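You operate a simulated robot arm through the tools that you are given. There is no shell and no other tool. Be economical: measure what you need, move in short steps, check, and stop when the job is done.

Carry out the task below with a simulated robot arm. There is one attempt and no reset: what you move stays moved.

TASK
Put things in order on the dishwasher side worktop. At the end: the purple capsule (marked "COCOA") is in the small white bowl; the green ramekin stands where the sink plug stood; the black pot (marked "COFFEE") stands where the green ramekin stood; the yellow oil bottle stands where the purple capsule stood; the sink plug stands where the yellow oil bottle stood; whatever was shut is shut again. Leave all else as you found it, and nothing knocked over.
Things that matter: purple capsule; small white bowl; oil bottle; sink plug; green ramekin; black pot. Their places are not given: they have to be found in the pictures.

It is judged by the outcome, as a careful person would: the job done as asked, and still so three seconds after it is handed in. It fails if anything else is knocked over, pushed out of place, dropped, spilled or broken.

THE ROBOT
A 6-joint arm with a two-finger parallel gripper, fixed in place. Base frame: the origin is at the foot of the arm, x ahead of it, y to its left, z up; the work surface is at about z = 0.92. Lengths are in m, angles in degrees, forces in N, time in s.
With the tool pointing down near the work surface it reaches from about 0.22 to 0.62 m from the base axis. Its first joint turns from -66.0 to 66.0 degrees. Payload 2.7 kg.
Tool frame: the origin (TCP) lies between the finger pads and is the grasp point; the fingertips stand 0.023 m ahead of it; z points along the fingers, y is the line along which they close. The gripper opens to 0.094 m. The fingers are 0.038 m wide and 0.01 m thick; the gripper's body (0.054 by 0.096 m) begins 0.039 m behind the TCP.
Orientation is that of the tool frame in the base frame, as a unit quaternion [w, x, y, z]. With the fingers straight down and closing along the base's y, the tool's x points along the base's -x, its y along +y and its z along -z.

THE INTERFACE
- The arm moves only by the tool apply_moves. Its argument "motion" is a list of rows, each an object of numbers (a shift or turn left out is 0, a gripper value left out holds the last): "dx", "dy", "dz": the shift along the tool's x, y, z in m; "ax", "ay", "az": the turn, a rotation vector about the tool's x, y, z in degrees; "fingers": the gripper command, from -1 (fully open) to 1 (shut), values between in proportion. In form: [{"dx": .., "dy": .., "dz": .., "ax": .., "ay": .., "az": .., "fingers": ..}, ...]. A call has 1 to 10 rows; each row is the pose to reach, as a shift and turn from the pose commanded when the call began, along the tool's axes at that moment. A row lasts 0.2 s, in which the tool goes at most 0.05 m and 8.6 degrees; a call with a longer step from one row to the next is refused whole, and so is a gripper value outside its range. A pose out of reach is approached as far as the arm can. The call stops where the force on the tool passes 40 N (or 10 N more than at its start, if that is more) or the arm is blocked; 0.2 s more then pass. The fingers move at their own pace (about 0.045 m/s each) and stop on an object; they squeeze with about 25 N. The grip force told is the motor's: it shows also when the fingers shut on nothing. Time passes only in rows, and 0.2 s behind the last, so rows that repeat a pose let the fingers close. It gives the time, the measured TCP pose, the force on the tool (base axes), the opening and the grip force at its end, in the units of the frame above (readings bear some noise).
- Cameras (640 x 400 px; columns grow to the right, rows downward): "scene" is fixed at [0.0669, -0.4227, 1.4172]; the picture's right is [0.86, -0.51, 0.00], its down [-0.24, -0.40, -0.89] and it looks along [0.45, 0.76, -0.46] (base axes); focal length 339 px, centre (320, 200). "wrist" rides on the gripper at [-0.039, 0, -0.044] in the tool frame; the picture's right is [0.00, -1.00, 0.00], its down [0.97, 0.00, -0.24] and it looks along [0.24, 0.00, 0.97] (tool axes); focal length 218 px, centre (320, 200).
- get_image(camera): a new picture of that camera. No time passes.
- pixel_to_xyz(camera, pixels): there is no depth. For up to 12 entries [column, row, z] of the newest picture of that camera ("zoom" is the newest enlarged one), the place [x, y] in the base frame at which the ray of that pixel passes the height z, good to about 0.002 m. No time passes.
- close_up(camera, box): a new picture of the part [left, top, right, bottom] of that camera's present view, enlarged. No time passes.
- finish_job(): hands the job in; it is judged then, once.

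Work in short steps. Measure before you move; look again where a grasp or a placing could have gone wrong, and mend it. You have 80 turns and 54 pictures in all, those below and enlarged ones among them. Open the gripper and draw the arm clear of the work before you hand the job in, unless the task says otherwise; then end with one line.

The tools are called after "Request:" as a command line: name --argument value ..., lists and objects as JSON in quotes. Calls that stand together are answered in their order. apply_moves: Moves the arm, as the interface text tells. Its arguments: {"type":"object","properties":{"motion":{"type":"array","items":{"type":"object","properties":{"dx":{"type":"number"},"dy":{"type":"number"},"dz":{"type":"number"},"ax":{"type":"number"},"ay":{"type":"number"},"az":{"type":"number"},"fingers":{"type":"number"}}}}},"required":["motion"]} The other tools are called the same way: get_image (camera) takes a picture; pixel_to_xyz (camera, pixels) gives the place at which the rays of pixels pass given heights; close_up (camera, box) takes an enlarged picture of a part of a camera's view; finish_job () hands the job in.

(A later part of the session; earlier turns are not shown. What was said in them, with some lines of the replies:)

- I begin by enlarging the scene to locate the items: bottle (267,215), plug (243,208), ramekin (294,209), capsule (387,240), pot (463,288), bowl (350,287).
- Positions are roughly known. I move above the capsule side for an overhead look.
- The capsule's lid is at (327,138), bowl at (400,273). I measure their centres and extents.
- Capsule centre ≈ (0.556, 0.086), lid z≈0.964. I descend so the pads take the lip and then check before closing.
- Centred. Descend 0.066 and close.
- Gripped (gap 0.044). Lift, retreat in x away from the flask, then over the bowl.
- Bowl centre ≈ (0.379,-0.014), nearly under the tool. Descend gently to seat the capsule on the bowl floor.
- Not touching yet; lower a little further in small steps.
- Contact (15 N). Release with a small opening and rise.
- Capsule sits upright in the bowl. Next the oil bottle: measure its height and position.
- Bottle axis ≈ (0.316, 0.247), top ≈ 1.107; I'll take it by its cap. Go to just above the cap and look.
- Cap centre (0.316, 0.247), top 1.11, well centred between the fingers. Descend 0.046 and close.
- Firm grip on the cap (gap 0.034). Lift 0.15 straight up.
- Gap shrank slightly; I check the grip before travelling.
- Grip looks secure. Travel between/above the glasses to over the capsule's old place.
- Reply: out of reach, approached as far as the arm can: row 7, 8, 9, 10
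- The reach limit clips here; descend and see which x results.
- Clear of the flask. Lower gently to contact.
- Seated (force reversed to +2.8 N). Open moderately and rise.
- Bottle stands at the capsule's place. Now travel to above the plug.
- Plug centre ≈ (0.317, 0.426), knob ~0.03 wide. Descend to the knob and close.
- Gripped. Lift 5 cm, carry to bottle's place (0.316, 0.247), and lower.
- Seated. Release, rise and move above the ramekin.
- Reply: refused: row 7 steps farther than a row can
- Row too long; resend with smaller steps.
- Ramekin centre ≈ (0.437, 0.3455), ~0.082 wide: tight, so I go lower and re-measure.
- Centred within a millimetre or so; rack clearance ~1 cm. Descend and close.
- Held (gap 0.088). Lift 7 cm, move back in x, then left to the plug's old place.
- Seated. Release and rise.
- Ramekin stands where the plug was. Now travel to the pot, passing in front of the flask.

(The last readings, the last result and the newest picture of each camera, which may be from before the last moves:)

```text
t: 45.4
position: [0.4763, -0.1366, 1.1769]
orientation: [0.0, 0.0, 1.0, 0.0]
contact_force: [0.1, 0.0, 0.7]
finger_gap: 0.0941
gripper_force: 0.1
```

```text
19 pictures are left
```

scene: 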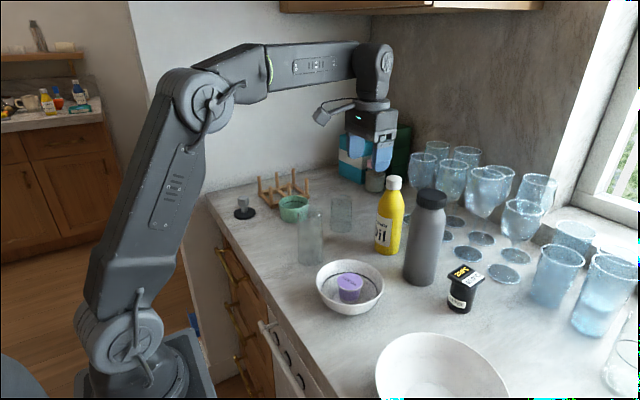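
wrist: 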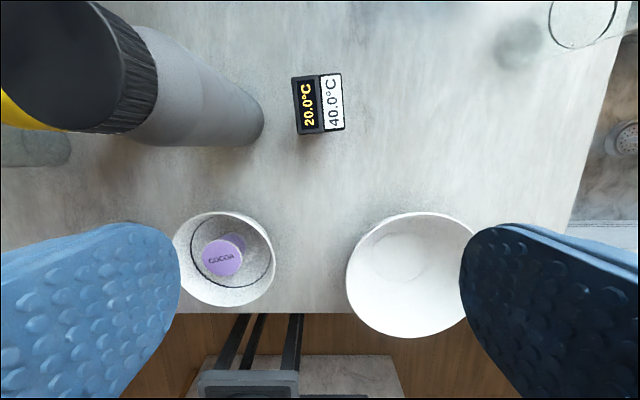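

Request:
pixel_to_xyz --camera "wrist" --pixels '[[318, 103, 0.98], [318, 103, 0.99], [318, 103, 1.0], [291, 78, 0.99], [340, 74, 0.99], [345, 129, 0.99], [297, 135, 0.99], [312, 132, 0.93], [262, 130, 0.93], [262, 130, 0.96]]'

Request:
close_up --camera "scene" --box '[390, 180, 530, 320]'

```text
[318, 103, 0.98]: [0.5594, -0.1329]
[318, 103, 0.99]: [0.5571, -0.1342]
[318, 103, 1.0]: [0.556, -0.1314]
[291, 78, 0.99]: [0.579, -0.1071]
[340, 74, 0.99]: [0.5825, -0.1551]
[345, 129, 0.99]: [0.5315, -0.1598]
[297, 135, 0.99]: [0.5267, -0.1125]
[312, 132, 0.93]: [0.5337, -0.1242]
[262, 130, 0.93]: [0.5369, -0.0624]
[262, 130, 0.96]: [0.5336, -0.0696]
```

```text
2.86 times, centred on (460, 250) of scene
```

zoom: 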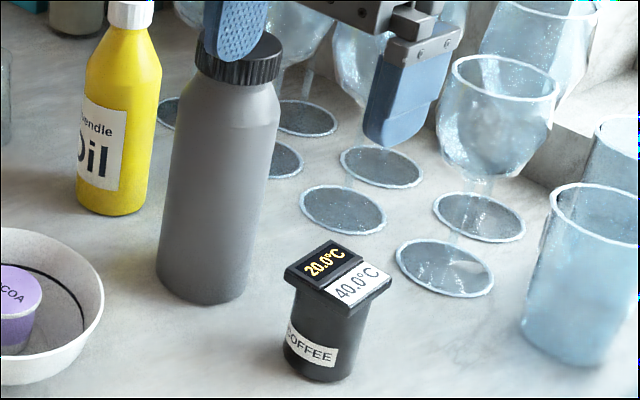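

Pot lid centre ≈ (0.557,-0.133), turned ~5.6°. Check the nearby wine glass and flask clearances.

Request:
pixel_to_xyz --camera "zoom" --pixels '[[445, 268, 0.92], [397, 262, 0.92], [342, 212, 0.92], [303, 212, 0.92], [245, 290, 0.92], [200, 302, 0.92], [338, 270, 0.99], [338, 270, 1.0], [318, 382, 0.92], [338, 270, 0.98], [450, 190, 1.05]]'

Request:
close_up --camera "wrist" --box '[270, 60, 370, 150]'

```text
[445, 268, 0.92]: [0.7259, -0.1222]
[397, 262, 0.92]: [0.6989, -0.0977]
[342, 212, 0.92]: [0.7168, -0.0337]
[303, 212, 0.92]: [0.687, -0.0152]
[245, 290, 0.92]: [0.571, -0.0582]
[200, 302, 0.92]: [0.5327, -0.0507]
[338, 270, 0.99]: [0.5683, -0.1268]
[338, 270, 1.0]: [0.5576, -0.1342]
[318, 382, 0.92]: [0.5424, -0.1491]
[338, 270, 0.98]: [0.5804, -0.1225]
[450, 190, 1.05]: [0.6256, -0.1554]
```

```text
4.44 times, centred on (320, 105) of wrist
```

zoom: 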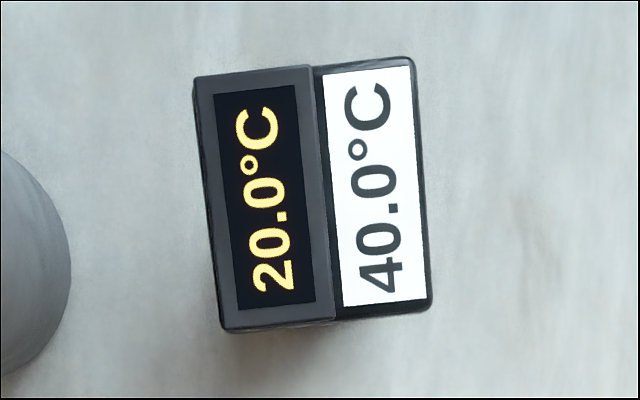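

Clear all round. Move over the pot, align yaw, narrow the fingers to ~0.07, and look from z≈1.05.

Request:
apply_moves --motion '[{"dx": -0.04, "dy": 0.002, "az": -3, "fingers": -0.5}, {"dx": -0.08, "dy": 0.004, "az": -5.6}, {"dx": -0.08, "dy": 0.004, "dz": 0.045, "az": -5.6}, {"dx": -0.08, "dy": 0.004, "dz": 0.09, "az": -5.6}, {"dx": -0.08, "dy": 0.004, "dz": 0.125, "az": -5.6}, {"dx": -0.08, "dy": 0.004, "dz": 0.125, "az": -5.6}]'

Request:
get_image --camera "wrist"

```text
t: 46.8
position: [0.5572, -0.1308, 1.0528]
orientation: [0.0, -0.05, 0.999, 0.0]
contact_force: [0.6, 0.2, 0.3]
finger_gap: 0.0705
gripper_force: 0.0
```

```text
16 pictures are left
```

wrist: 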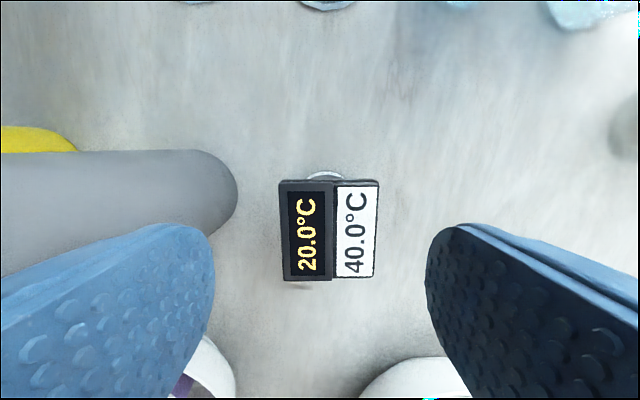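

Request:
pixel_to_xyz --camera "wrist" --pixels '[[329, 231, 0.998], [279, 231, 0.998], [379, 231, 0.998], [329, 182, 0.998], [329, 280, 0.998], [237, 195, 0.94]]'

```text
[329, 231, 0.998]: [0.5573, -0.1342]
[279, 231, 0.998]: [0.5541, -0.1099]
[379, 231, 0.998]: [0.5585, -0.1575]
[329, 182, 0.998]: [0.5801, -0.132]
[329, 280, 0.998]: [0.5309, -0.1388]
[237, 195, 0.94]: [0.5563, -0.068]
```

Lid centre (0.556,-0.134). Shift 3 mm, descend to TCP z≈0.975 and close.

Request:
apply_moves --motion '[{"dy": -0.003, "dz": 0.035}, {"dy": -0.003, "dz": 0.065}, {"dy": -0.003, "dz": 0.078}, {"dy": -0.003, "dz": 0.078}, {"dy": -0.003, "dz": 0.078, "fingers": 1}, {"dy": -0.003, "dz": 0.078, "fingers": 1}, {"dy": -0.003, "dz": 0.078, "fingers": 1}, {"dy": -0.003, "dz": 0.078, "fingers": 1}]'

Request:
apply_moves --motion '[{"dz": -0.01}, {"dz": -0.02}, {"dz": -0.02}]'

Request:
close_up --camera "scene" --box '[390, 200, 530, 320]'

```text
t: 48.6
position: [0.557, -0.1343, 0.9734]
orientation: [0.0, -0.05, 0.999, -0.001]
contact_force: [-0.6, -0.5, 0.5]
finger_gap: 0.0476
gripper_force: 25.6
```

```text
t: 49.4
position: [0.5575, -0.1361, 0.9947]
orientation: [-0.001, -0.05, 0.999, 0.001]
contact_force: [0.2, -0.6, -1.1]
finger_gap: 0.0474
gripper_force: 25.0
```

```text
3.33 times, centred on (460, 260) of scene
```

zoom: 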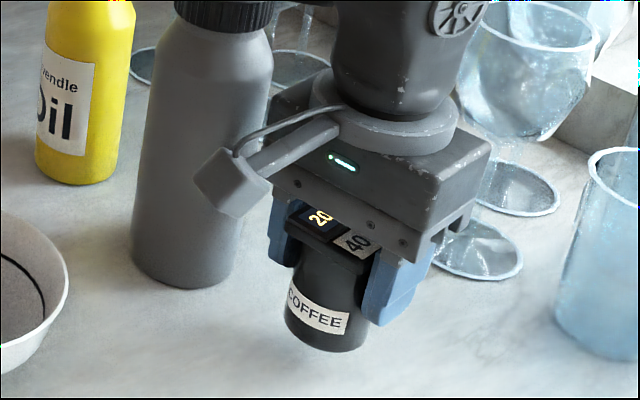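

The whole pot lifts with its top. Lift high and retreat in x from between flask and glasses.

Request:
apply_moves --motion '[{"dz": -0.04}, {"dz": -0.08}, {"dz": -0.12}, {"dz": -0.165}, {"dz": -0.165, "dx": 0.042, "dy": 0.0041}, {"dz": -0.165, "dx": 0.084, "dy": 0.0082}, {"dz": -0.165, "dx": 0.1264, "dy": 0.0124}, {"dz": -0.165, "dx": 0.1264, "dy": 0.0124}]'

```text
t: 51.2
position: [0.4281, -0.1349, 1.1589]
orientation: [0.0, -0.049, 0.999, 0.0]
contact_force: [1.2, 0.5, -0.8]
finger_gap: 0.0473
gripper_force: 24.5
```

Request:
apply_moves --motion '[{"dx": -0.00544, "dy": 0.0478}, {"dx": -0.01088, "dy": 0.0956}, {"dx": -0.01632, "dy": 0.1434}, {"dx": -0.02176, "dy": 0.1912}, {"dx": -0.0272, "dy": 0.239}, {"dx": -0.03264, "dy": 0.2868}, {"dx": -0.03808, "dy": 0.3346}, {"dx": -0.04352, "dy": 0.3824}, {"dx": -0.04896, "dy": 0.4302}, {"dx": -0.0544, "dy": 0.478}]'

Request:
get_image --camera "scene"

```text
t: 53.4
position: [0.4377, 0.3456, 1.1581]
orientation: [-0.001, -0.048, 0.999, 0.001]
contact_force: [-0.5, 0.3, -2.2]
finger_gap: 0.0472
gripper_force: 25.1
```

```text
14 pictures are left
```

scene: 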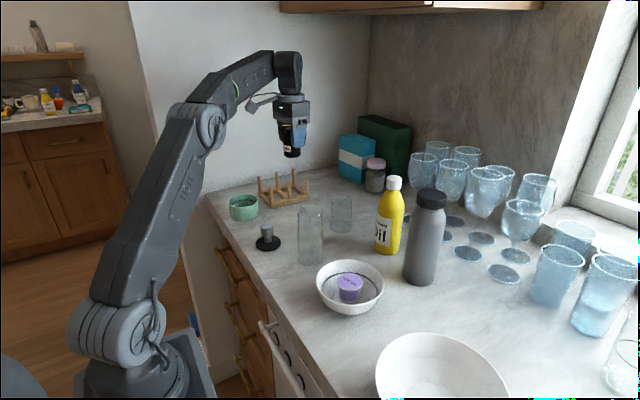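

Over the ramekin's old place. Descend to just above the worktop.

Request:
apply_moves --motion '[{"dz": 0.045}, {"dz": 0.09}, {"dz": 0.135}, {"dz": 0.165}, {"dz": 0.174}, {"dz": 0.174}]'

Request:
apply_moves --motion '[{"dz": 0.006}, {"dz": 0.009}, {"dz": 0.011}]'

Request:
close_up --camera "scene" --box '[210, 150, 350, 250]'

```text
t: 54.8
position: [0.4377, 0.3461, 0.9839]
orientation: [0.0, -0.049, 0.999, 0.0]
contact_force: [-0.2, -0.8, -1.8]
finger_gap: 0.0474
gripper_force: 25.2
```

```text
t: 55.6
position: [0.4368, 0.346, 0.9728]
orientation: [0.0, -0.049, 0.999, -0.001]
contact_force: [-0.5, 0.3, -1.6]
finger_gap: 0.0476
gripper_force: 24.9
```

```text
4.00 times, centred on (280, 200) of scene
```

zoom: 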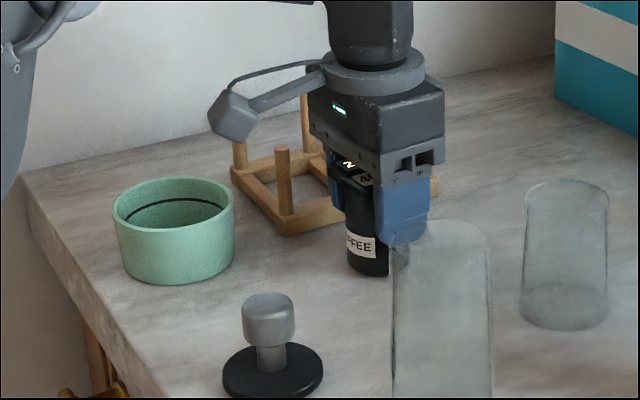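

Still −1.6 N, not quite down; lower by single millimetres.

Request:
apply_moves --motion '[{"dz": 0.001}, {"dz": 0.002}, {"dz": 0.002}]'

```text
t: 56.4
position: [0.4384, 0.3457, 0.9733]
orientation: [0.001, -0.049, 0.999, 0.0]
contact_force: [-1.4, -2.9, 7.0]
finger_gap: 0.0476
gripper_force: 25.2
```

Contact. Open moderately (rack is close), rise, and draw back.

Request:
apply_moves --motion '[{"dz": -0.001, "fingers": -0.5}, {"dz": -0.001, "fingers": -0.5}, {"dz": -0.001, "fingers": -0.5}, {"dz": -0.04}, {"dz": -0.085}, {"dz": -0.13}, {"dz": -0.175}, {"dz": -0.21, "dx": 0.03, "fingers": -1}, {"dz": -0.22, "dx": 0.075}, {"dz": -0.22, "dx": 0.12}]'

Request:
get_image --camera "wrist"

Request:
get_image --camera "scene"

```text
t: 58.6
position: [0.3175, 0.3319, 1.1917]
orientation: [0.0, -0.048, 0.999, -0.001]
contact_force: [0.4, -0.5, -0.8]
finger_gap: 0.0943
gripper_force: 0.0
```

```text
12 pictures are left
```

wrist: 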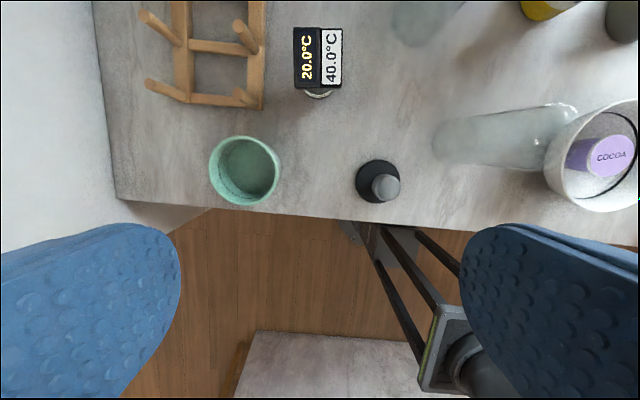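

```text
11 pictures are left
```

scene: 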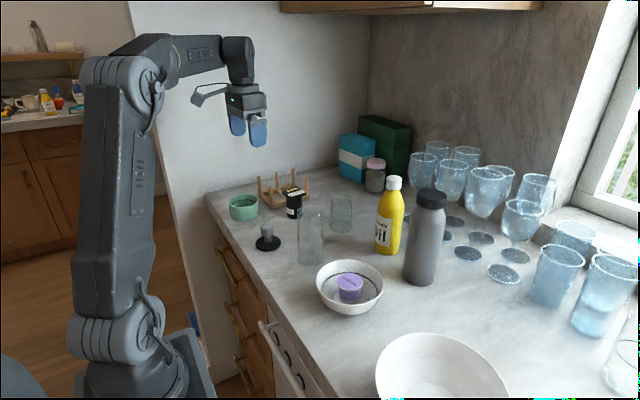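

Request:
pixel_to_xyz --camera "wrist" --pixels '[[378, 181, 0.925], [384, 187, 0.97], [245, 169, 0.968], [318, 58, 0.998], [319, 97, 0.92]]'

Request:
close_up --camera "scene" --box '[210, 150, 450, 320]'

```text
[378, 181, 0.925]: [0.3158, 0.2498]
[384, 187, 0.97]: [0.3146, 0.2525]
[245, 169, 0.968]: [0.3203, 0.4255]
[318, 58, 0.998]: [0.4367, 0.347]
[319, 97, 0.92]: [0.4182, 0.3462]
```

```text
2.35 times, centred on (330, 235) of scene
```

zoom: 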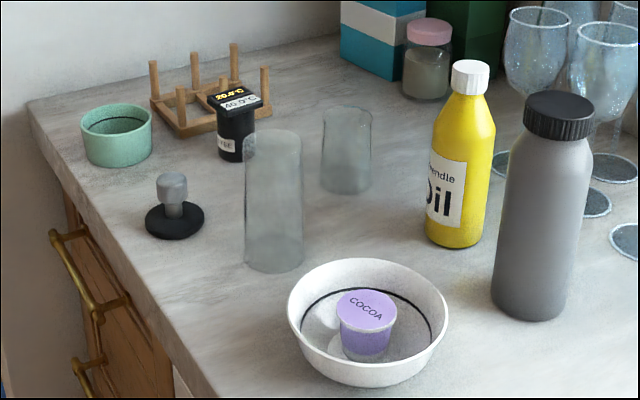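

All five things stand in their new places to within a few millimetres, everything is upright, and the gripper is open and clear. I hand the job in.

Request:
finish_job

```text
The job is handed in.
```

The job is handed in: the capsule is in the small white bowl; the bottle, plug, ramekin and pot stand in their new places, upright and within a few millimetres; nothing was knocked over, and I opened nothing that needed shutting.
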